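You operate a simulated robot arm through the tools that you are given. There is no shell and no other tool.

The job below is to be done with a simulated robot arm. You get a single attempt, and the scene is never put back.

JOB
Clear the field by magnet and lay the yellow thick blank in its middle.
Fine: extraction button off first; magnet back where it lay. Set down upright: orange magnet sweeper.

Only the result counts: the job must be done as asked and must still hold three seconds after the hand-in. Knocking over, shifting, dropping, spilling or breaking anything else fails it.

ROBOT AND FRAMES
A 6-joint arm with a fingered hand, fixed in place. Base frame: the origin is at the foot of the arm, x ahead of it, y to its left, z up. Lengths are in cm, angles in degrees, forces in N, time in s.
With the tool pointing down near the work surface it reaches from about 34 to 80 cm from the base axis. Its first joint turns from -115.0 to 115.0 degrees. Payload 4 kg.
The tool frame sits at the grasp point between the pads (the TCP): z along the fingers, y along the line on which they close. The tips reach 2.6 cm beyond it. The gripper opens to 16.4 cm. The gripper's body begins 7.3 cm behind the TCP. The gripper is a hand of 5 fingers: y runs from the thumb to the fingers, the wrist lies at [0, 0, -23.9] in the tool frame, and closing takes about 1.5 s.
Orientation is that of the tool frame in the base frame, as [roll, pitch, yaw] about the fixed x, y, z axes, in that order (R = Rz(yaw) Ry(pitch) Rx(roll)). With the fingers straight down and closing along the base's y, the tool's x points along the base's -x, its y along +y and its z along -z.

CONTROLS
- The arm moves only by the tool nudge_tool. Its argument "commands" is a list of rows, each an object (a shift or turn left out is 0, a gripper value left out holds the last) with "dr": the turn, a rotation vector about the base's x, y, z in units of 120 degrees (1.0 is 120 degrees), a list of three; "dp": the shift along the base's x, y, z in units of 150 mm (1.0 is 150 mm), a list of three. In form: [{"dr": [ax, ay, az], "dp": [x, y, z]}, ...]. A call has 1 to 20 rows; each row is the pose to reach, as a shift and turn from the pose commanded when the call began. "claw" is the finger opening in cm, from 0 to 16.4, set as the call begins (left out, the last holds). A call with a number of a shift or a turn outside -1 to 1 is refused whole. A row lasts 0.2 s, in which the tool goes at most 5 cm and 8.6 degrees; a call with a longer step from one row to the next is refused whole, and so is a gripper value outside its range. Where a pose cannot be reached the arm comes as near as it can. A force on the tool above 40 N (or 10 N above the force at the start of the call, whichever is more), or a blocked arm, ends the call early, and 0.2 s more pass. The fingers move at their own pace (about 4.5 cm/s each) and stop on an object; they squeeze with about 24 N. The grip force told is the motor's: it shows also when the fingers shut on nothing. Time passes only in rows, and 0.2 s behind the last, so rows that repeat a pose let the fingers close. The reply holds the time, the measured pose of the TCP, the force on the tool along the base axes, the opening and the grip force, in the units named above and with some noise, with the torque about the TCP (base axes, N m) and any sound that the robot's microphone picked up.
- Cameras (640 x 400 px; columns grow to the right, rows downward): "scene" is fixed at [39.22, -49.69, 149.53]; the picture's right is [0.99, -0.16, 0.00], its down [-0.10, -0.62, -0.78] and it looks along [0.13, 0.77, -0.63] (base axes); focal length 357 px, centre (320, 200). "wrist" rides on the gripper at [5, -7, -9.3] in the tool frame; the picture's right is [0.81, 0.59, 0.00], its down [-0.43, 0.60, -0.68] and it looks along [-0.40, 0.55, 0.74] (tool axes); focal length 270 px, centre (320, 200). There is no depth. A picture from a camera that has moved, and an enlarged one, comes with that camera's place and axes in the base frame and with its lens. The place of the scene camera against the robot may be out by one fixed shift of up to 1.2 cm in any direction.
- snapshot(camera): a new picture of that camera. No time passes.
- move_column(by): slides the trunk up (or, below 0, down) by that many cm; the arm rides with it, the base frame stays. It gives what a move gives, with no picture.
- set_fingers(finger1, finger2, finger3, finger4, thumb_bend): sets how far each is bent, from 0 (flat) to 1 (curled in); at 0.3 the hand is open as for a grip, at 0.7 the pads meet at the TCP. One left out holds its place. A second passes; each finger stops where it meets its share of the squeeze, and holds until it gets a number again. A gripper value or a shape takes the hand back. It gives what a move gives, with no picture; readings hold the bend of each and the force on the fingers (four entries, about 0 where the hand has none), thumb and palm.
- grasp_type(shape): the hand has 5 fingers and takes this shape, open, in about a second: jaw (thumb against the fingers, like two jaws); tri (thumb and two fingers); tip (a fingertip pinch); poke (one finger out to press); point (the index stretched); flat (the hand flat); cup (the hand cupped); fist (a fist). The gripper value then closes the fingers along that shape, each until it touches; the sizes above hold for jaw. It gives what a move gives, with no picture.
- close_up(camera, box): a new picture of the part [left, top, right, bottom] of that camera's present view, enlarged. No time passes.
- job_done(): hands the job in; it is judged then, once.

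Places have to be worked out from the pictures, the camera data and where the tool is seen. Open the gripper and draw the arm clear of the work before you hand the job in, unless the task says otherwise.

The tools are called after "Request:" as name(argument=value, ...) on one line, values as JSON. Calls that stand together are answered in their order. nudge_tool: Moves the arm, as the interface text tells. Its arguments: {"type":"object","properties":{"commands":{"type":"array","items":{"type":"object","properties":{"dr":{"type":"array","items":{"type":"number"}},"dp":{"type":"array","items":{"type":"number"}}}}},"claw":{"type":"number"}},"required":["commands"]} The other tools are called the same way: move_column (by) slides the trunk up or down; grasp_type (shape) gives the hand a shape; set_fingers (finger1, finger2, finger3, finger4, thumb_bend) moves the fingers one by one; snapshot (camera) takes a picture; close_up (camera, box) takes an enlarged picture of a part of a camera's view; job_done () hands the job in.

At the start:

```text
t: 0.0
tcp_pos: [59.11, 8.79, 104.08]
ee_rot: [-179.9, 0.0, -180.0]
ft_force: [-0.1, -0.7, -0.1]
ft_torque: [0.0, 0.0, -0.05]
opening: 16.38
finger_force: 0.1
shape: jaw
bend: [0.3, 0.3, 0.3, 0.3, 0.3]
finger forces: [0.1, 0.1, 0.0, 0.0, 0.0, 0.0]
trunk travel left (down, up): [-72.5, 26.5]
```

scene: 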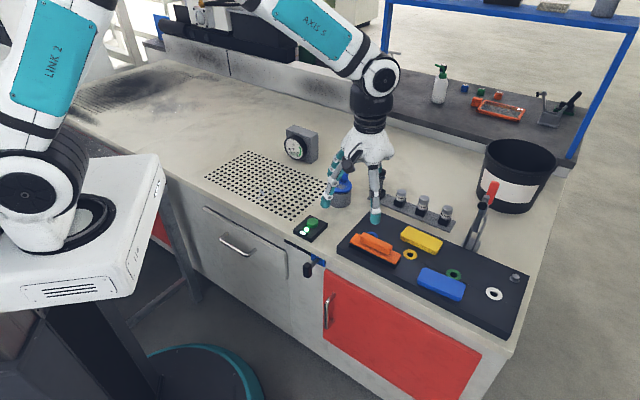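
wrist: 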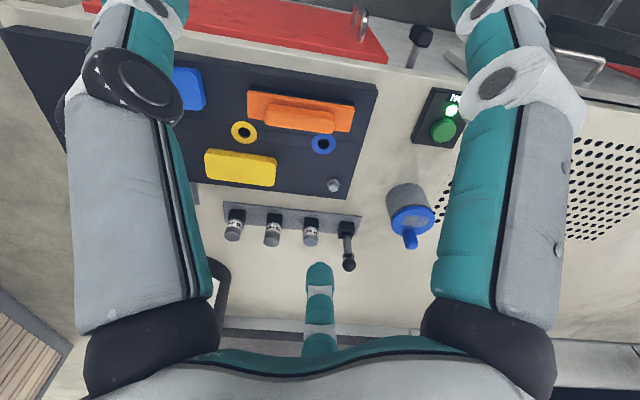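

I begin by looking closer at the work area to identify the field, the magnet sweeper, the blank and the extraction button.

Request:
close_up(camera="scene", box=[330, 200, 540, 340])

Request:
close_up(camera="scene", box=[190, 110, 390, 280])

Request:
close_up(camera="wrist", box=[180, 60, 480, 260])

Request:
close_up(camera="scene", box=[360, 60, 620, 240])

```text
2.86 times, centred on (435, 270) of scene
camera zoom: at [39.22, -49.69, 149.53], right [0.99, -0.16, 0.0], down [-0.1, -0.62, -0.78], along [0.13, 0.77, -0.63], focal length 1021 px, centre (-9, 0)
```

zoom: 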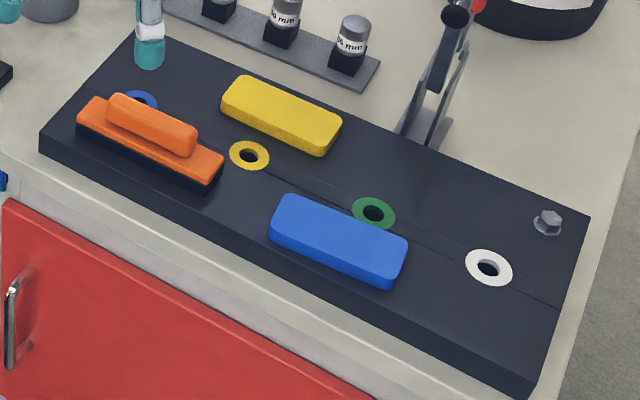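

```text
2.35 times, centred on (290, 195) of scene
camera zoom: at [39.22, -49.69, 149.53], right [0.99, -0.16, 0.0], down [-0.1, -0.62, -0.78], along [0.13, 0.77, -0.63], focal length 841 px, centre (391, 212)
```

zoom: 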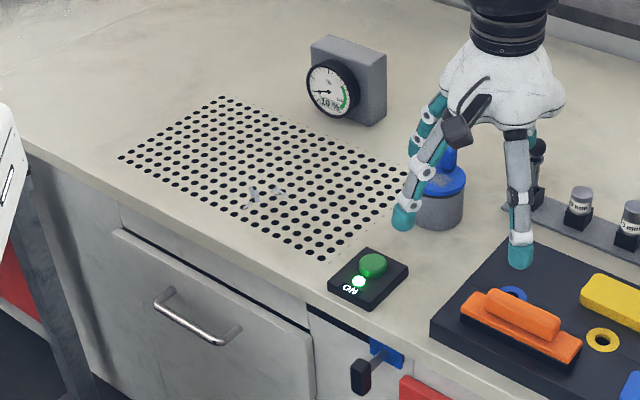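

```text
2.00 times, centred on (330, 160) of wrist
camera zoom: at [54.13, 1.85, 113.42], right [-0.81, 0.59, 0.0], down [0.43, 0.6, 0.68], along [0.4, 0.55, -0.74], focal length 541 px, centre (300, 280)
```

zoom: 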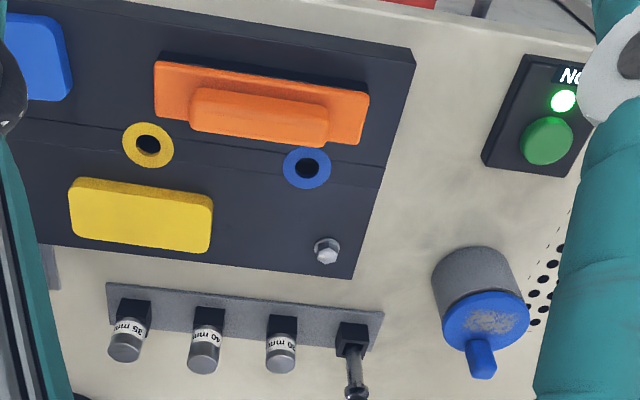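

```text
2.22 times, centred on (490, 150) of scene
camera zoom: at [39.22, -49.69, 149.53], right [0.99, -0.16, 0.0], down [-0.1, -0.62, -0.78], along [0.13, 0.77, -0.63], focal length 794 px, centre (-58, 311)
```

zoom: 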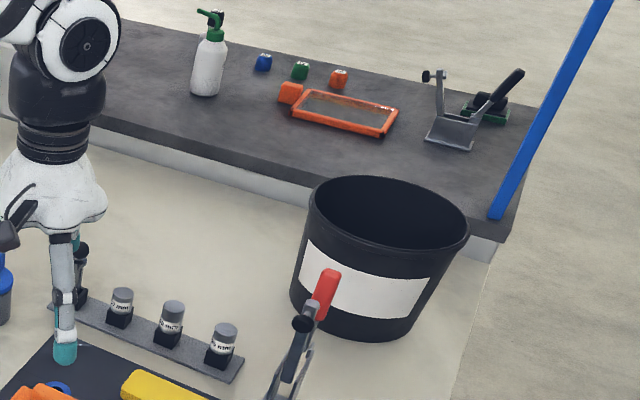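

I zoom into the perforated field to see what is lying on it.

Request:
close_up(camera="scene", box=[200, 145, 340, 235])

Request:
close_up(camera="scene", box=[270, 170, 320, 205])

Request:
close_up(camera="scene", box=[330, 215, 430, 280])

Request:
close_up(camera="scene", box=[285, 205, 345, 250])

```text
4.44 times, centred on (270, 190) of scene
camera zoom: at [39.22, -49.69, 149.53], right [0.99, -0.16, 0.0], down [-0.1, -0.62, -0.78], along [0.13, 0.77, -0.63], focal length 1588 px, centre (542, 244)
```

zoom: 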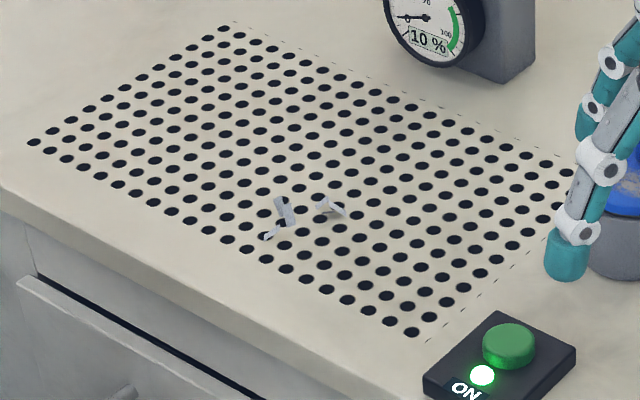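

```text
11.43 times, centred on (295, 188) of scene
camera zoom: at [39.22, -49.69, 149.53], right [0.99, -0.16, 0.0], down [-0.1, -0.62, -0.78], along [0.13, 0.77, -0.63], focal length 4084 px, centre (606, 343)
```

zoom: 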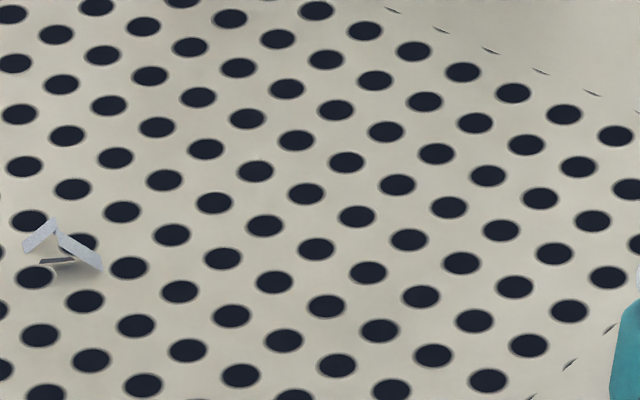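

```text
6.15 times, centred on (380, 248) of scene
camera zoom: at [39.22, -49.69, 149.53], right [0.99, -0.16, 0.0], down [-0.1, -0.62, -0.78], along [0.13, 0.77, -0.63], focal length 2199 px, centre (-49, -92)
```

zoom: 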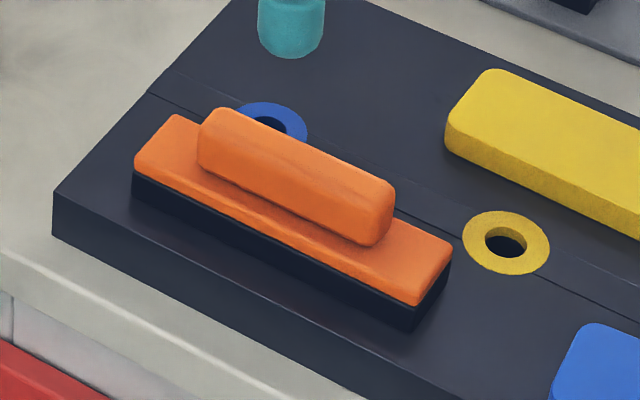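

```text
8.89 times, centred on (315, 228) of scene
camera zoom: at [39.22, -49.69, 149.53], right [0.99, -0.16, 0.0], down [-0.1, -0.62, -0.78], along [0.13, 0.77, -0.63], focal length 3176 px, centre (364, -44)
```

zoom: 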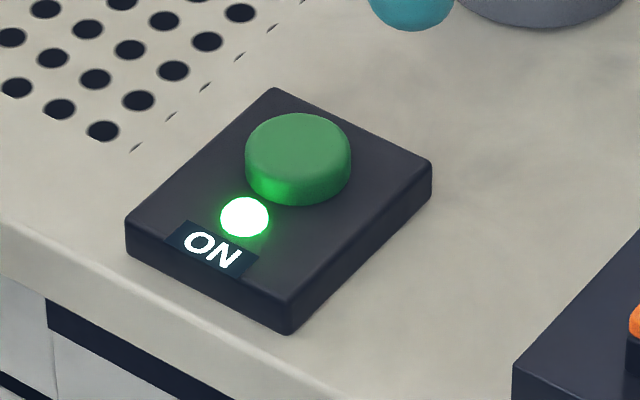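

Rough triangulation: yellow blank top near (78, 14.5, 79.4), sweeper handle near (64.4, 12, 83), the field centred near (37, 55) with the table rotated about 45°, and chips near (37, 48). Now I look at the hand itself to understand the finger layout.

Request:
close_up(camera="scene", box=[300, 100, 420, 240])

Request:
close_up(camera="wrist", box=[0, 0, 640, 400])

```text
2.86 times, centred on (360, 170) of scene
camera zoom: at [39.22, -49.69, 149.53], right [0.99, -0.16, 0.0], down [-0.1, -0.62, -0.78], along [0.13, 0.77, -0.63], focal length 1021 px, centre (206, 286)
```

zoom: 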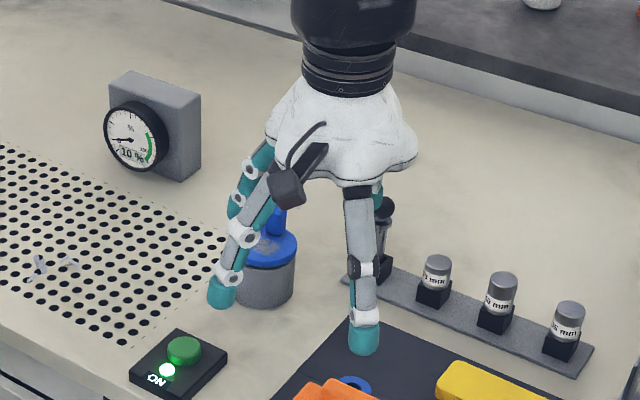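

```text
1.00 times, centred on (320, 200) of wrist (not enlarged: the box is as wide or as high as the picture)
camera zoom: at [54.13, 1.85, 113.42], right [-0.81, 0.59, 0.0], down [0.43, 0.6, 0.68], along [0.4, 0.55, -0.74], focal length 270 px, centre (320, 200)
```

zoom: 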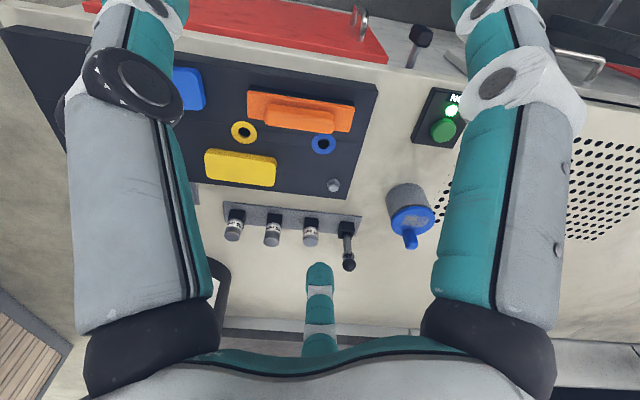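

The hand looks like five digits spaced radially (thumb at tool −y). I try the "tri" shape and look at how it stands.

Request:
grasp_type(shape="tri")

Request:
snapshot(camera="wrist")

Request:
close_up(camera="scene", box=[300, 100, 420, 240])

Request:
grasp_type(shape="poke")

Request:
snapshot(camera="wrist")

Request:
close_up(camera="scene", box=[300, 100, 420, 240])

```text
t: 0.9
tcp_pos: [59.14, 8.83, 104.02]
ee_rot: [180.0, 0.1, 179.9]
ft_force: [-0.2, 0.0, 0.2]
ft_torque: [0.03, 0.01, -0.02]
opening: 16.36
finger_force: 0.1
shape: tri
bend: [0.14, 0.3, 0.3, 0.14, 0.3]
finger forces: [0.0, 0.0, 0.0, 0.0, 0.0, 0.0]
trunk travel left (down, up): [-72.5, 26.5]
```

```text
taken
camera wrist: at [54.12, 1.85, 113.42], right [-0.81, 0.59, 0.0], down [0.43, 0.6, 0.68], along [0.4, 0.55, -0.74], focal length 270 px, centre (320, 200)
```

wrist: 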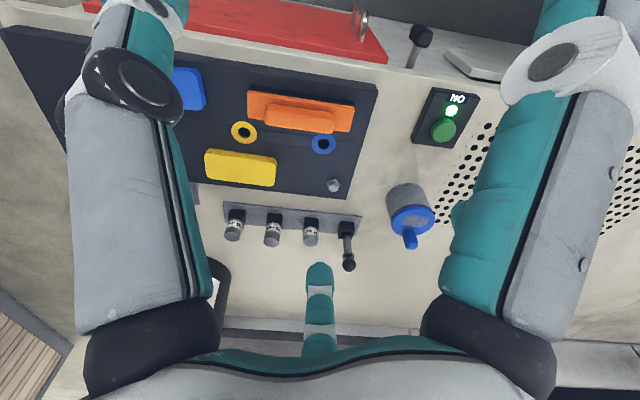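

```text
2.86 times, centred on (360, 170) of scene
camera zoom: at [39.22, -49.69, 149.53], right [0.99, -0.16, 0.0], down [-0.1, -0.62, -0.78], along [0.13, 0.77, -0.63], focal length 1021 px, centre (206, 286)
```

zoom: 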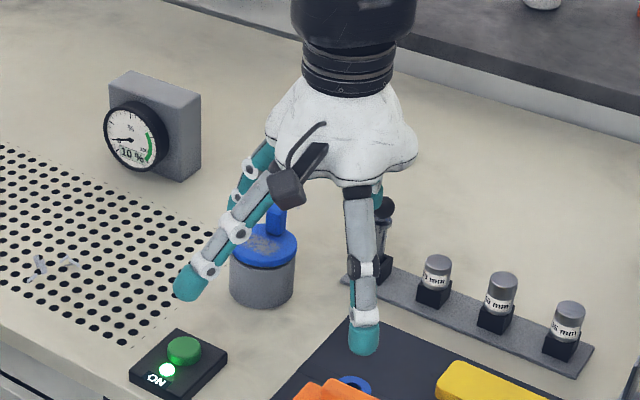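

```text
t: 1.8
tcp_pos: [59.2, 8.7, 104.11]
ee_rot: [180.0, 0.1, 179.9]
ft_force: [-0.1, 1.0, -0.8]
ft_torque: [-0.01, -0.01, -0.01]
opening: 0.02
finger_force: 0.0
shape: poke
bend: [1.0, 1.0, 1.0, 1.0, 0.83]
finger forces: [0.1, 0.0, 0.0, 0.0, 0.0, 0.0]
trunk travel left (down, up): [-72.5, 26.5]
```

```text
taken
camera wrist: at [54.12, 1.85, 113.42], right [-0.81, 0.59, 0.0], down [0.43, 0.6, 0.68], along [0.4, 0.55, -0.74], focal length 270 px, centre (320, 200)
```

wrist: 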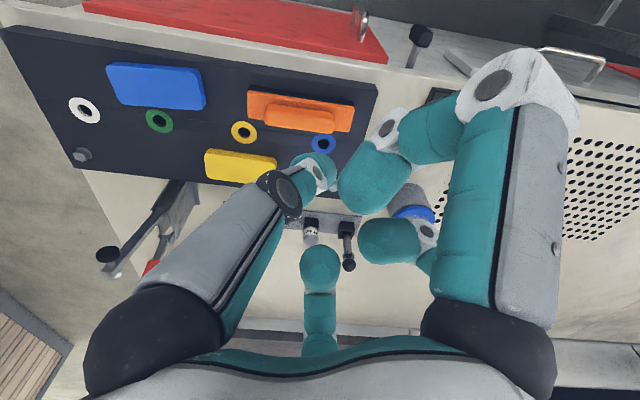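

```text
2.86 times, centred on (360, 170) of scene
camera zoom: at [39.22, -49.69, 149.53], right [0.99, -0.16, 0.0], down [-0.1, -0.62, -0.78], along [0.13, 0.77, -0.63], focal length 1021 px, centre (206, 286)
```

zoom: 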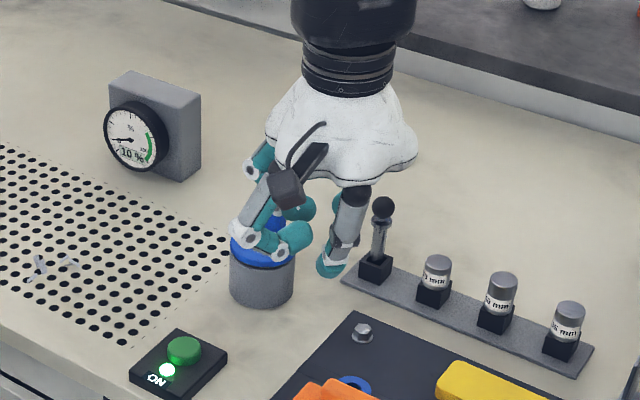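

In "poke" the thumb tip sits on the tool axis about 2.6 cm past the TCP, with the other fingers curled well above. I move toward the button, stopping above it for a look.

Request:
nudge_tool(commands=[{"dp": [-0.07, 0.18, -0.05]}, {"dp": [-0.14, 0.36, -0.1]}, {"dp": [-0.21, 0.54, -0.2]}, {"dp": [-0.29, 0.74, -0.3]}, {"dp": [-0.36, 0.9, -0.4]}, {"dp": [-0.4, 1.0, -0.5]}, {"dp": [-0.4, 1.0, -0.5]}])

Request:
snapshot(camera="wrist")

Request:
snapshot(camera="scene")

```text
t: 3.4
tcp_pos: [53.04, 23.79, 96.54]
ee_rot: [180.0, 0.0, -179.9]
ft_force: [-0.9, -0.6, 0.4]
ft_torque: [0.04, 0.02, 0.01]
opening: 0.01
finger_force: 0.0
shape: poke
bend: [1.0, 1.0, 1.0, 1.0, 0.83]
finger forces: [0.0, 0.1, 0.0, 0.0, 0.0, 0.1]
trunk travel left (down, up): [-72.5, 26.5]
```

```text
taken
camera wrist: at [48.06, 16.9, 105.83], right [-0.81, 0.59, 0.0], down [0.43, 0.6, 0.68], along [0.4, 0.55, -0.74], focal length 270 px, centre (320, 200)
```

wrist: 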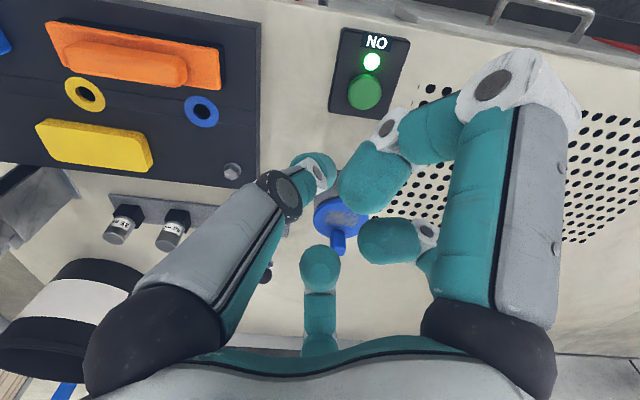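

```text
taken
```

scene: 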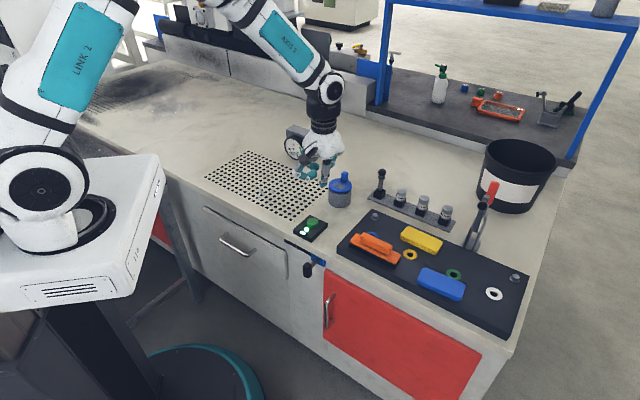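

From two wrist views I triangulate the button top at about (50.8, 29.0, 76.2). I move to just above it and check again.

Request:
nudge_tool(commands=[{"dp": [-0.07, 0.15, -0.1]}, {"dp": [-0.149, 0.347, -0.3]}, {"dp": [-0.149, 0.347, -0.5]}, {"dp": [-0.149, 0.347, -0.7]}, {"dp": [-0.149, 0.347, -0.83]}, {"dp": [-0.149, 0.347, -0.83]}])

Request:
snapshot(camera="wrist")

Request:
close_up(camera="scene", box=[260, 160, 380, 250])

```text
t: 4.8
tcp_pos: [51.01, 28.9, 84.15]
ee_rot: [-179.9, 0.0, -180.0]
ft_force: [-0.5, -0.1, -0.2]
ft_torque: [0.05, 0.02, 0.02]
opening: 0.03
finger_force: 0.1
shape: poke
bend: [1.0, 1.0, 1.0, 1.0, 0.83]
finger forces: [0.0, 0.0, 0.0, 0.0, 0.1, 0.0]
trunk travel left (down, up): [-72.5, 26.5]
```

```text
taken
camera wrist: at [45.94, 22.05, 93.49], right [-0.81, 0.59, 0.0], down [0.43, 0.6, 0.68], along [0.4, 0.55, -0.74], focal length 270 px, centre (320, 200)
```

wrist: 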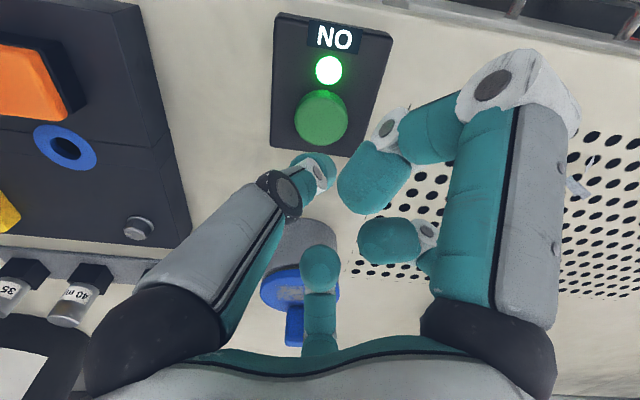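

```text
4.44 times, centred on (320, 205) of scene
camera zoom: at [39.22, -49.69, 149.53], right [0.99, -0.16, 0.0], down [-0.1, -0.62, -0.78], along [0.13, 0.77, -0.63], focal length 1588 px, centre (320, 178)
```

zoom: 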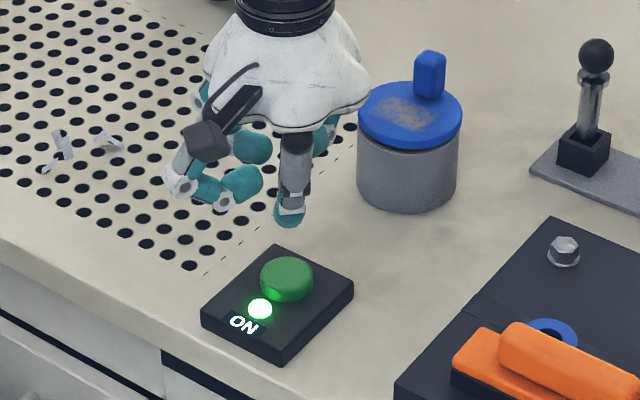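

The thumb tip is over the button centre. I descend gently to near contact.

Request:
nudge_tool(commands=[{"dp": [-0.01, -0.005, -0.12]}, {"dp": [-0.01, -0.005, -0.24]}, {"dp": [-0.01, -0.005, -0.31]}, {"dp": [-0.01, -0.005, -0.335]}, {"dp": [-0.01, -0.005, -0.345]}, {"dp": [-0.01, -0.005, -0.355]}])

Request:
close_up(camera="scene", box=[280, 190, 360, 250])

Request:
snapshot(camera="wrist")

```text
t: 6.2
tcp_pos: [50.86, 28.86, 79.04]
ee_rot: [179.9, 0.2, -180.0]
ft_force: [0.6, -2.4, 19.1]
ft_torque: [-0.09, 0.01, 0.03]
opening: 0.01
finger_force: 0.2
shape: poke
bend: [1.0, 1.0, 1.0, 1.0, 0.83]
finger forces: [0.1, 0.1, 0.0, 0.1, 19.3, 0.0]
trunk travel left (down, up): [-72.5, 26.5]
heard: click
```

```text
6.67 times, centred on (320, 220) of scene
camera zoom: at [39.22, -49.69, 149.53], right [0.99, -0.16, 0.0], down [-0.1, -0.62, -0.78], along [0.13, 0.77, -0.63], focal length 2382 px, centre (320, 67)
```

zoom: 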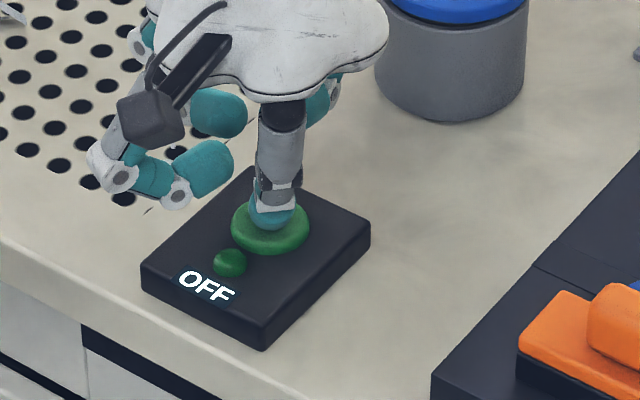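

```text
taken
camera wrist: at [45.75, 21.94, 88.34], right [-0.81, 0.59, 0.0], down [0.43, 0.59, 0.68], along [0.4, 0.55, -0.73], focal length 270 px, centre (320, 200)
```

wrist: 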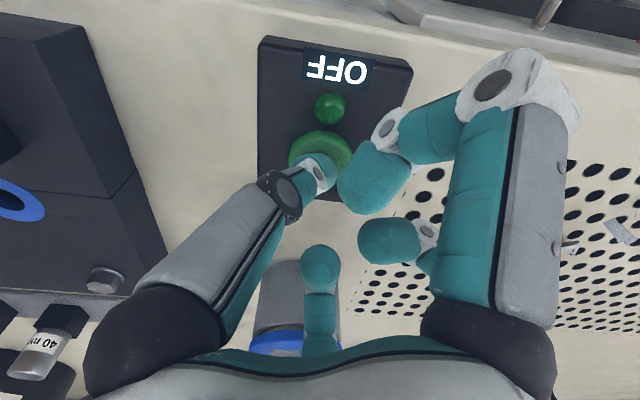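

The click was heard and the label shows OFF. I retract straight up.

Request:
nudge_tool(commands=[{"dp": [0, 0, 0.05]}, {"dp": [0, 0, 0.2]}, {"dp": [0, 0, 0.4]}, {"dp": [0, 0, 0.65]}, {"dp": [0, 0, 0.9]}, {"dp": [0, 0, 1.0]}, {"dp": [0, 0, 1.0]}])

Request:
snapshot(camera="scene")

Request:
close_up(camera="scene", box=[200, 120, 360, 250])

Request:
snapshot(camera="wrist")

```text
t: 7.8
tcp_pos: [50.69, 28.99, 93.84]
ee_rot: [180.0, 0.0, -180.0]
ft_force: [0.9, 0.3, 0.8]
ft_torque: [-0.01, -0.01, 0.01]
opening: 0.0
finger_force: 0.0
shape: poke
bend: [1.0, 1.0, 1.0, 1.0, 0.83]
finger forces: [0.0, 0.0, 0.1, 0.0, 0.1, 0.0]
trunk travel left (down, up): [-72.5, 26.5]
```

```text
taken
```

scene: 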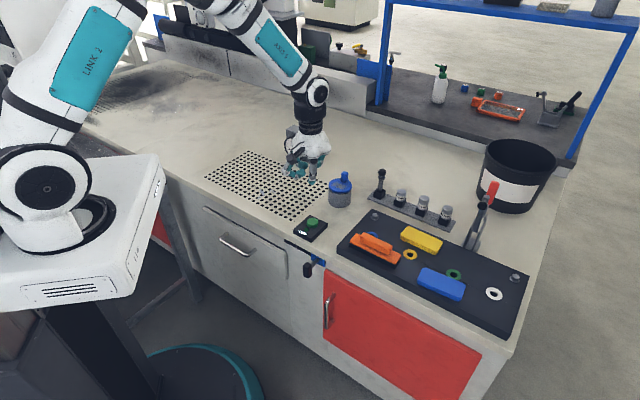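

```text
3.08 times, centred on (280, 185) of scene
camera zoom: at [39.22, -49.69, 149.53], right [0.99, -0.16, 0.0], down [-0.1, -0.62, -0.78], along [0.13, 0.77, -0.63], focal length 1100 px, centre (443, 246)
```

zoom: 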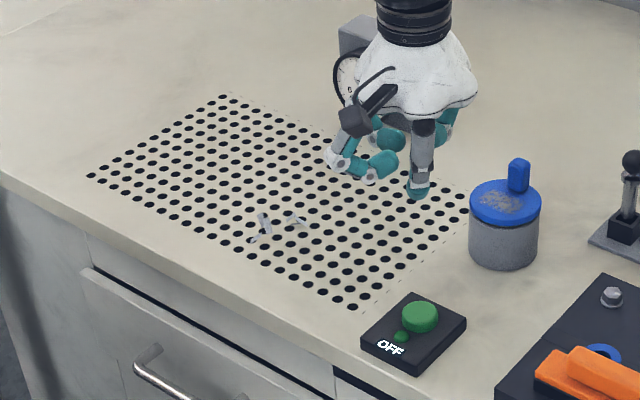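

```text
taken
camera wrist: at [45.71, 21.91, 103.16], right [-0.81, 0.59, 0.0], down [0.43, 0.6, 0.68], along [0.4, 0.55, -0.74], focal length 270 px, centre (320, 200)
```

wrist: 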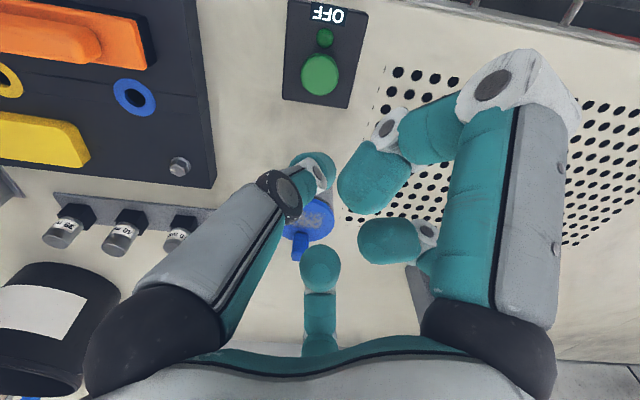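

Extraction is off and the chips remain. Now I take the "tri" shape and travel over toward the sweeper while turning the hand −45° so it closes across the handle (the tray lies at 45° to the base).

Request:
grasp_type(shape="tri")

Request:
nudge_tool(commands=[{"dp": [0.1, -0.12, 0.1], "dr": [0, 0, -0.06]}, {"dp": [0.25, -0.27, 0.2], "dr": [0, 0, -0.12]}, {"dp": [0.4, -0.42, 0.2], "dr": [0, 0, -0.18]}, {"dp": [0.55, -0.57, 0.2], "dr": [0, 0, -0.24]}, {"dp": [0.7, -0.72, 0.2], "dr": [0, 0, -0.3]}, {"dp": [0.85, -0.87, 0.2], "dr": [0, 0, -0.35]}, {"dp": [0.93, -1.0, 0.2], "dr": [0, 0, -0.375]}, {"dp": [0.93, -1.0, 0.2], "dr": [0, 0, -0.375]}])

Request:
snapshot(camera="wrist")

Request:
snapshot(camera="scene")

```text
t: 8.7
tcp_pos: [50.71, 28.81, 93.88]
ee_rot: [-179.9, 0.0, -180.0]
ft_force: [-0.9, 0.0, -0.1]
ft_torque: [0.0, -0.02, 0.01]
opening: 16.43
finger_force: 0.1
shape: tri
bend: [0.14, 0.3, 0.3, 0.14, 0.3]
finger forces: [0.1, 0.0, 0.0, 0.0, 0.0, 0.1]
trunk travel left (down, up): [-72.5, 26.5]
```

```text
t: 10.5
tcp_pos: [64.69, 13.86, 96.86]
ee_rot: [179.9, 0.0, 135.0]
ft_force: [0.5, 0.4, -0.8]
ft_torque: [0.01, 0.04, 0.03]
opening: 16.4
finger_force: 0.0
shape: tri
bend: [0.14, 0.3, 0.3, 0.14, 0.3]
finger forces: [0.1, 0.0, 0.0, 0.1, 0.0, 0.1]
trunk travel left (down, up): [-72.5, 26.5]
```

```text
taken
camera wrist: at [56.27, 12.54, 106.2], right [-0.16, 0.99, 0.0], down [0.73, 0.12, 0.68], along [0.67, 0.11, -0.74], focal length 270 px, centre (320, 200)
```

wrist: 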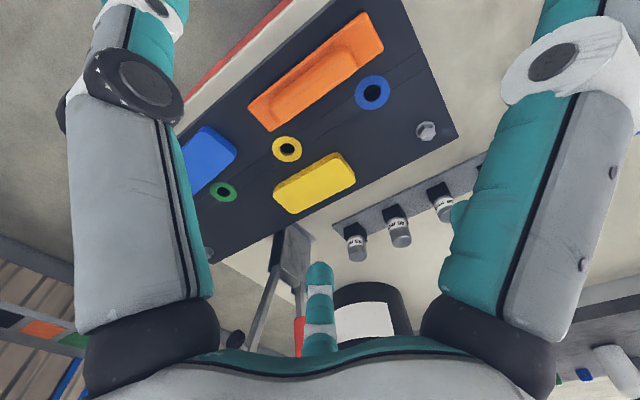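

```text
taken
```

scene: 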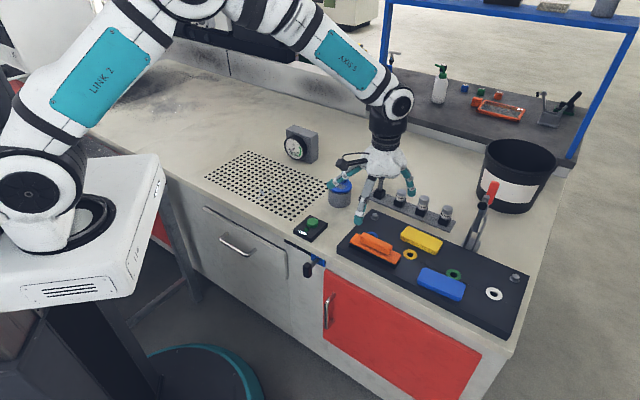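

I zoom on the sweeper in this view to measure it.

Request:
close_up(camera="wrist", box=[180, 0, 460, 240])

```text
1.67 times, centred on (320, 120) of wrist
camera zoom: at [56.27, 12.54, 106.2], right [-0.16, 0.99, 0.0], down [0.73, 0.12, 0.68], along [0.67, 0.11, -0.74], focal length 450 px, centre (320, 333)
```

zoom: 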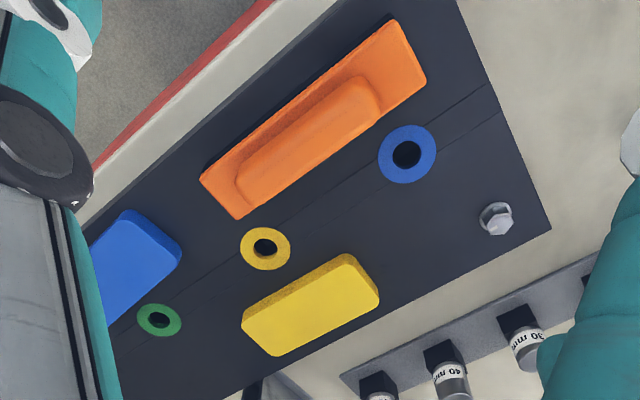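

The sweeper's centre comes out near (65.2, 13.1), base top about z 79.6, tray top about 76.3, yellow blank near (79, 15.1). I descend partway over the sweeper and look again.

Request:
nudge_tool(commands=[{"dp": [0.03, -0.05, -0.1]}, {"dp": [0.03, -0.05, -0.3]}, {"dp": [0.03, -0.05, -0.5]}, {"dp": [0.03, -0.05, -0.6]}, {"dp": [0.03, -0.05, -0.6]}])

Request:
snapshot(camera="wrist")

Request:
close_up(camera="scene", box=[320, 180, 460, 280])

```text
t: 11.7
tcp_pos: [65.16, 13.11, 87.81]
ee_rot: [-179.9, 0.0, 134.9]
ft_force: [0.6, 0.1, 0.8]
ft_torque: [0.0, -0.01, 0.02]
opening: 16.42
finger_force: 0.0
shape: tri
bend: [0.14, 0.3, 0.3, 0.14, 0.3]
finger forces: [0.1, 0.1, 0.0, 0.1, 0.0, 0.1]
trunk travel left (down, up): [-72.5, 26.5]
```

```text
taken
camera wrist: at [56.71, 11.88, 97.08], right [-0.16, 0.99, 0.0], down [0.73, 0.12, 0.68], along [0.67, 0.11, -0.74], focal length 270 px, centre (320, 200)
```

wrist: 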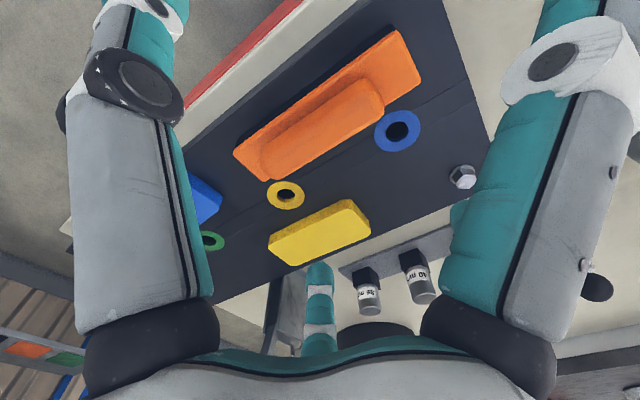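

```text
4.00 times, centred on (390, 230) of scene
camera zoom: at [39.22, -49.69, 149.53], right [0.99, -0.16, 0.0], down [-0.1, -0.62, -0.78], along [0.13, 0.77, -0.63], focal length 1429 px, centre (40, 80)
```

zoom: 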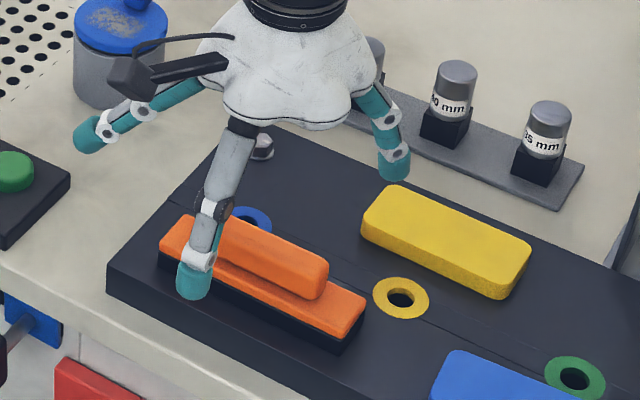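

The base top is about z 79.3 and the sweeper is centred under the TCP within 2 mm. I pre-close to 9 cm at height so the fingers stay clear of the yellow blank, and check.

Request:
nudge_tool(commands=[{"dp": [0.005, 0.003, -0.05]}, {"dp": [0.005, 0.003, -0.1]}, {"dp": [0.005, 0.003, -0.1]}, {"dp": [0.005, 0.003, -0.1]}, {"dp": [0.005, 0.003, -0.1]}], claw=9)

Request:
snapshot(camera="wrist")

Request:
close_up(camera="scene", box=[320, 180, 460, 280])

```text
t: 12.9
tcp_pos: [65.29, 13.11, 86.25]
ee_rot: [179.9, -0.1, 135.1]
ft_force: [-0.8, 0.0, -0.3]
ft_torque: [-0.02, 0.01, -0.04]
opening: 9.06
finger_force: 0.1
shape: tri
bend: [0.14, 0.35, 0.35, 0.14, 0.7]
finger forces: [0.0, 0.0, 0.0, 0.0, 0.1, 0.0]
trunk travel left (down, up): [-72.5, 26.5]
```

```text
taken
camera wrist: at [56.82, 11.87, 95.64], right [-0.16, 0.99, 0.0], down [0.73, 0.12, 0.68], along [0.67, 0.11, -0.74], focal length 270 px, centre (320, 200)
```

wrist: 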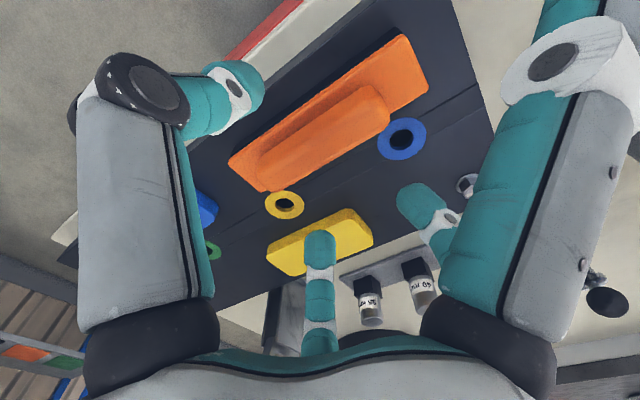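

```text
4.00 times, centred on (390, 230) of scene
camera zoom: at [39.22, -49.69, 149.53], right [0.99, -0.16, 0.0], down [-0.1, -0.62, -0.78], along [0.13, 0.77, -0.63], focal length 1429 px, centre (40, 80)
```

zoom: 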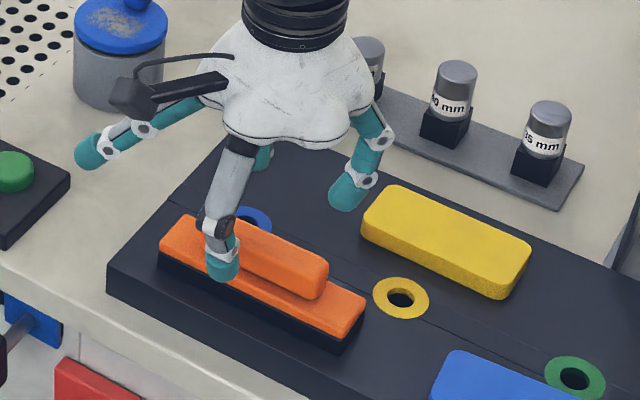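

Thumb and fingers straddle the sweeper symmetrically. I lower to TCP z≈80 so the tips sit beside the sweeper's base, then check before closing.

Request:
nudge_tool(commands=[{"dp": [0, 0, -0.12]}, {"dp": [0, 0, -0.24]}, {"dp": [0, 0, -0.33]}, {"dp": [0, 0, -0.38]}, {"dp": [0, 0, -0.41]}, {"dp": [0, 0, -0.41]}])

Request:
snapshot(camera="wrist")

Request:
close_up(camera="scene", box=[330, 200, 430, 280])

```text
t: 14.3
tcp_pos: [65.2, 13.27, 80.19]
ee_rot: [-180.0, 0.0, 135.0]
ft_force: [0.3, -0.4, 0.0]
ft_torque: [-0.01, 0.02, 0.01]
opening: 9.06
finger_force: 0.1
shape: tri
bend: [0.14, 0.35, 0.35, 0.14, 0.7]
finger forces: [0.0, 0.1, 0.0, 0.0, 0.0, 0.0]
trunk travel left (down, up): [-72.5, 26.5]
```

```text
taken
camera wrist: at [56.78, 11.89, 89.47], right [-0.16, 0.99, 0.0], down [0.73, 0.12, 0.68], along [0.67, 0.11, -0.74], focal length 270 px, centre (320, 200)
```

wrist: 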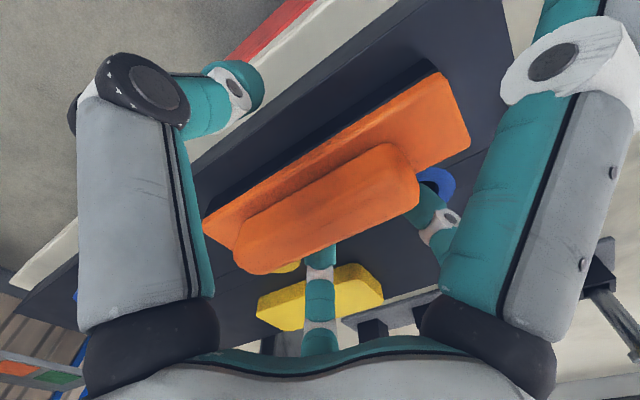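

```text
5.00 times, centred on (380, 240) of scene
camera zoom: at [39.22, -49.69, 149.53], right [0.99, -0.16, 0.0], down [-0.1, -0.62, -0.78], along [0.13, 0.77, -0.63], focal length 1787 px, centre (20, 0)
```

zoom: 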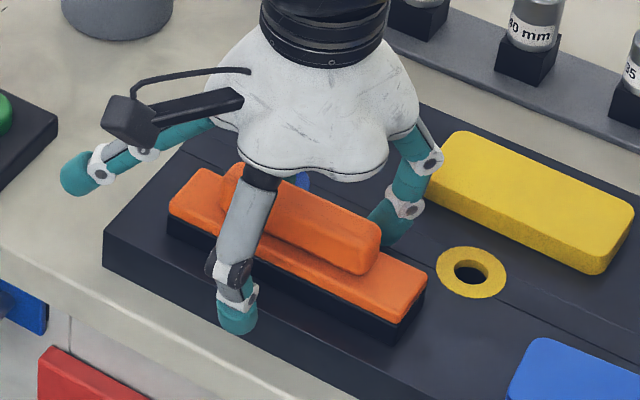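

Everything lines up around the sweeper. I close the grip on it.

Request:
nudge_tool(commands=[{"dp": [0, 0, 0]}, {"dp": [0, 0, 0]}, {"dp": [0, 0, 0]}, {"dp": [0, 0, 0]}, {"dp": [0, 0, 0]}, {"dp": [0, 0, 0]}, {"dp": [0, 0, 0]}, {"dp": [0, 0, 0]}], claw=0)

Request:
snapshot(camera="wrist")

Request:
close_up(camera="scene", box=[330, 200, 430, 280])

```text
t: 16.1
tcp_pos: [65.32, 13.2, 80.11]
ee_rot: [179.9, -0.1, 135.0]
ft_force: [-0.3, 0.1, -0.1]
ft_torque: [0.0, -0.04, 0.02]
opening: 3.54
finger_force: 24.3
shape: tri
bend: [0.28, 0.53, 0.53, 0.28, 0.7]
finger forces: [0.1, 10.9, 10.8, 0.1, 21.7, 0.0]
trunk travel left (down, up): [-72.5, 26.5]
```

```text
taken
camera wrist: at [56.78, 11.89, 89.46], right [-0.16, 0.99, 0.0], down [0.73, 0.12, 0.68], along [0.67, 0.11, -0.74], focal length 270 px, centre (320, 200)
```

wrist: 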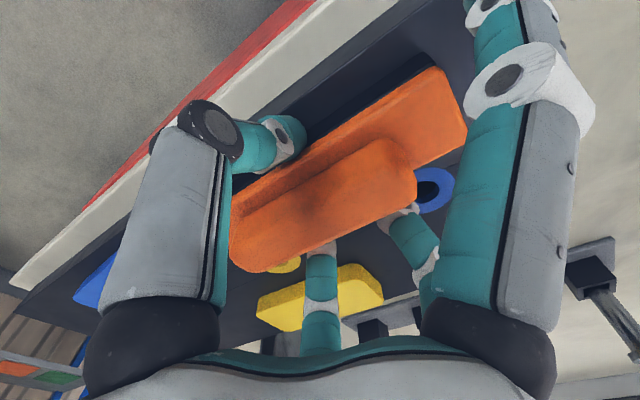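

```text
5.00 times, centred on (380, 240) of scene
camera zoom: at [39.22, -49.69, 149.53], right [0.99, -0.16, 0.0], down [-0.1, -0.62, -0.78], along [0.13, 0.77, -0.63], focal length 1787 px, centre (20, 0)
```

zoom: 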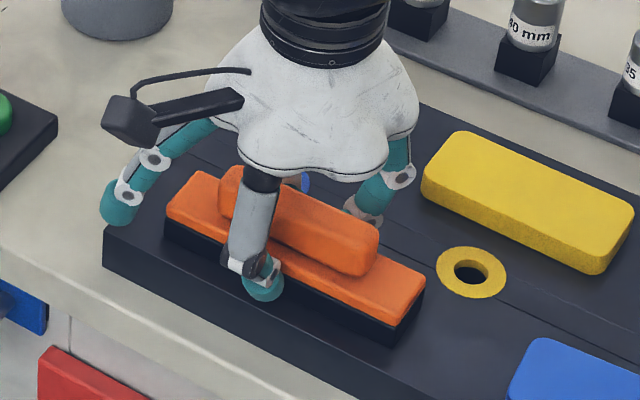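

The grip holds firmly at 3.5 cm width (the base). I note the resting pose as TCP (65.25, 13.2, 80.1) and lift straight up.

Request:
nudge_tool(commands=[{"dp": [0, 0, 0.03]}, {"dp": [0, 0, 0.1]}, {"dp": [0, 0, 0.22]}, {"dp": [0, 0, 0.38]}, {"dp": [0, 0, 0.55]}, {"dp": [0, 0, 0.72]}, {"dp": [0, 0, 0.85]}, {"dp": [0, 0, 0.9]}, {"dp": [0, 0, 0.9]}])

Request:
snapshot(camera="wrist")

Request:
snapshot(camera="scene")

Request:
close_up(camera="scene", box=[330, 140, 450, 230])

```text
t: 18.1
tcp_pos: [65.27, 13.29, 93.6]
ee_rot: [179.9, 0.0, 135.0]
ft_force: [0.3, 0.1, -2.9]
ft_torque: [-0.01, -0.02, 0.03]
opening: 3.54
finger_force: 24.4
shape: tri
bend: [0.28, 0.53, 0.53, 0.28, 0.7]
finger forces: [0.1, 11.0, 10.8, 0.1, 21.7, 0.1]
trunk travel left (down, up): [-72.5, 26.5]
```

```text
taken
camera wrist: at [56.8, 11.89, 103.0], right [-0.16, 0.99, 0.0], down [0.73, 0.12, 0.68], along [0.67, 0.11, -0.74], focal length 270 px, centre (320, 200)
```

wrist: 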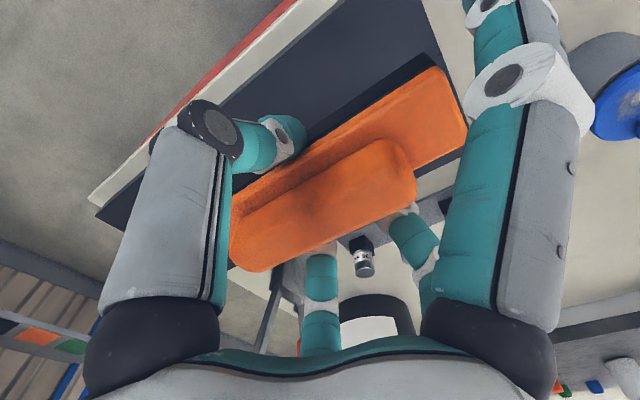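

```text
taken
```

scene: 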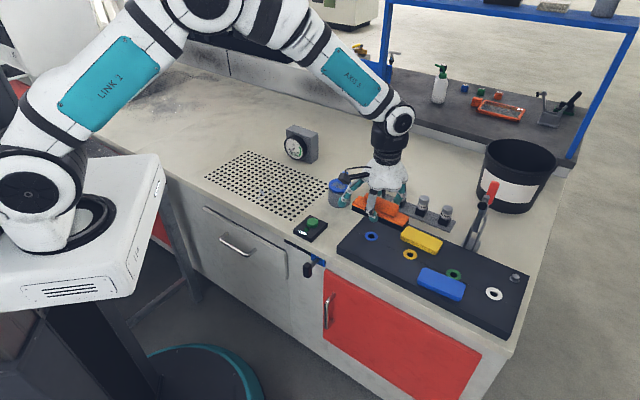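

```text
4.44 times, centred on (390, 185) of scene
camera zoom: at [39.22, -49.69, 149.53], right [0.99, -0.16, 0.0], down [-0.1, -0.62, -0.78], along [0.13, 0.77, -0.63], focal length 1588 px, centre (9, 267)
```

zoom: 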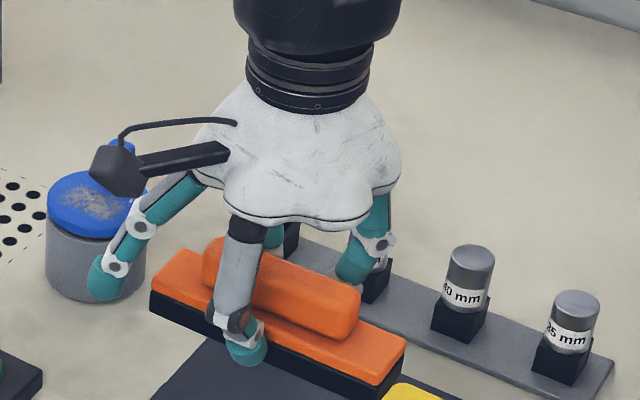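

The sweeper is held level at about 3 N. I carry it toward the field at this height.

Request:
nudge_tool(commands=[{"dp": [-0.05, 0.06, 0.05]}, {"dp": [-0.17, 0.2, 0.1]}, {"dp": [-0.31, 0.38, 0.1]}, {"dp": [-0.45, 0.56, 0.1]}, {"dp": [-0.59, 0.74, 0.1]}, {"dp": [-0.73, 0.9, 0.1]}, {"dp": [-0.8, 1.0, 0.1]}])

Request:
nudge_tool(commands=[{"dp": [-0.08, 0.12, 0]}, {"dp": [-0.22, 0.3, 0]}, {"dp": [-0.38, 0.5, 0]}, {"dp": [-0.54, 0.7, 0]}, {"dp": [-0.7, 0.88, 0]}, {"dp": [-0.78, 1.0, 0]}, {"dp": [-0.78, 1.0, 0]}])

Request:
snapshot(camera="wrist")

Request:
snapshot(camera="scene")

```text
t: 19.7
tcp_pos: [53.26, 28.14, 95.09]
ee_rot: [-180.0, 0.0, 135.0]
ft_force: [0.0, 0.2, -3.4]
ft_torque: [0.02, 0.0, 0.0]
opening: 3.52
finger_force: 24.2
shape: tri
bend: [0.28, 0.53, 0.53, 0.28, 0.7]
finger forces: [0.1, 10.9, 10.8, 0.0, 21.6, 0.0]
trunk travel left (down, up): [-72.5, 26.5]
```

```text
t: 21.3
tcp_pos: [41.48, 43.42, 95.23]
ee_rot: [-180.0, 0.0, 134.9]
ft_force: [0.0, -0.2, -3.0]
ft_torque: [-0.04, -0.01, -0.01]
opening: 3.52
finger_force: 24.1
shape: tri
bend: [0.28, 0.53, 0.53, 0.28, 0.7]
finger forces: [0.1, 10.8, 10.6, 0.1, 21.5, 0.0]
trunk travel left (down, up): [-72.5, 26.5]
```

```text
taken
camera wrist: at [33.05, 41.96, 104.54], right [-0.16, 0.99, 0.0], down [0.73, 0.12, 0.68], along [0.67, 0.11, -0.74], focal length 270 px, centre (320, 200)
```

wrist: 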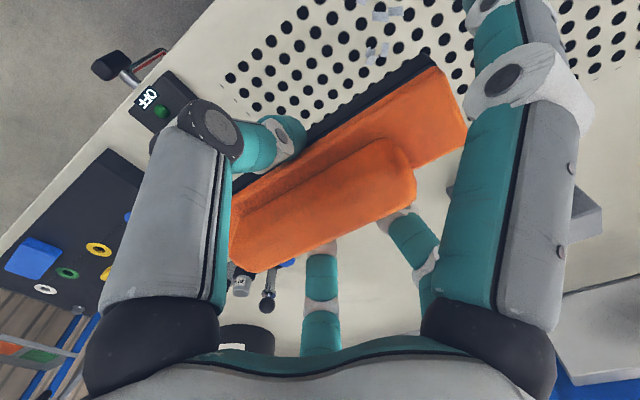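

```text
taken
```

scene: 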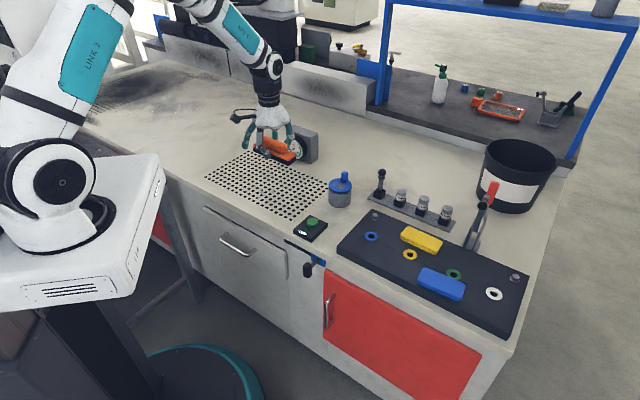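

I see chips at the top of the wrist view. I zoom in on them.

Request:
close_up(camera="wrist", box=[200, 0, 480, 120])

```text
2.29 times, centred on (340, 60) of wrist
camera zoom: at [33.05, 41.96, 104.54], right [-0.16, 0.99, 0.0], down [0.73, 0.12, 0.68], along [0.67, 0.11, -0.74], focal length 618 px, centre (274, 520)
```

zoom: 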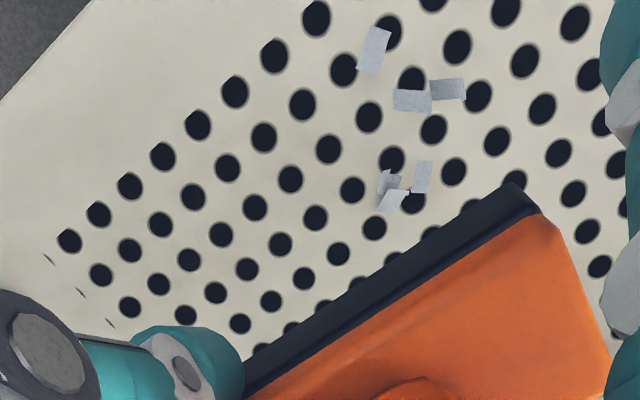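

The table plane works out at z≈73.3 and chips lie at about (35.2,46.4), (36.3,49.1), (39.9,49.1). I'll lower the sweeper just in front of them, its bottom ~1 cm above the field.

Request:
nudge_tool(commands=[{"dp": [-0.15, 0.01, -0.05]}, {"dp": [-0.35, 0.03, -0.15]}, {"dp": [-0.5, 0.04, -0.35]}, {"dp": [-0.563, 0.04, -0.55]}, {"dp": [-0.563, 0.04, -0.75]}, {"dp": [-0.563, 0.04, -0.9]}, {"dp": [-0.563, 0.04, -1.0]}, {"dp": [-0.563, 0.04, -1.0]}])

Request:
snapshot(camera="wrist")

Request:
close_up(camera="scene", box=[200, 120, 340, 220])

```text
t: 23.1
tcp_pos: [33.09, 44.01, 80.06]
ee_rot: [179.9, 0.0, 135.0]
ft_force: [-0.4, 0.3, -3.3]
ft_torque: [-0.01, 0.0, 0.03]
opening: 3.55
finger_force: 24.3
shape: tri
bend: [0.28, 0.53, 0.53, 0.28, 0.7]
finger forces: [0.0, 10.9, 10.7, 0.1, 21.6, 0.0]
trunk travel left (down, up): [-72.5, 26.5]
```

```text
taken
camera wrist: at [24.68, 42.49, 89.42], right [-0.16, 0.99, 0.0], down [0.73, 0.12, 0.68], along [0.67, 0.11, -0.74], focal length 270 px, centre (320, 200)
```

wrist: 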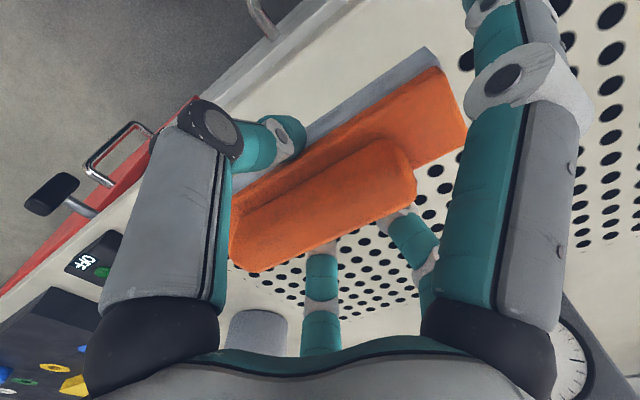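

```text
4.00 times, centred on (270, 170) of scene
camera zoom: at [39.22, -49.69, 149.53], right [0.99, -0.16, 0.0], down [-0.1, -0.62, -0.78], along [0.13, 0.77, -0.63], focal length 1429 px, centre (520, 320)
```

zoom: 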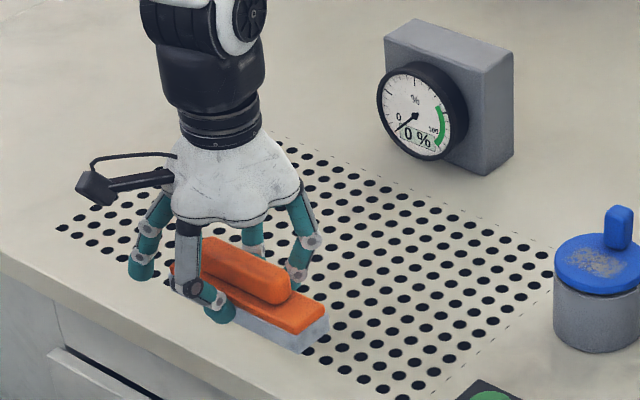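

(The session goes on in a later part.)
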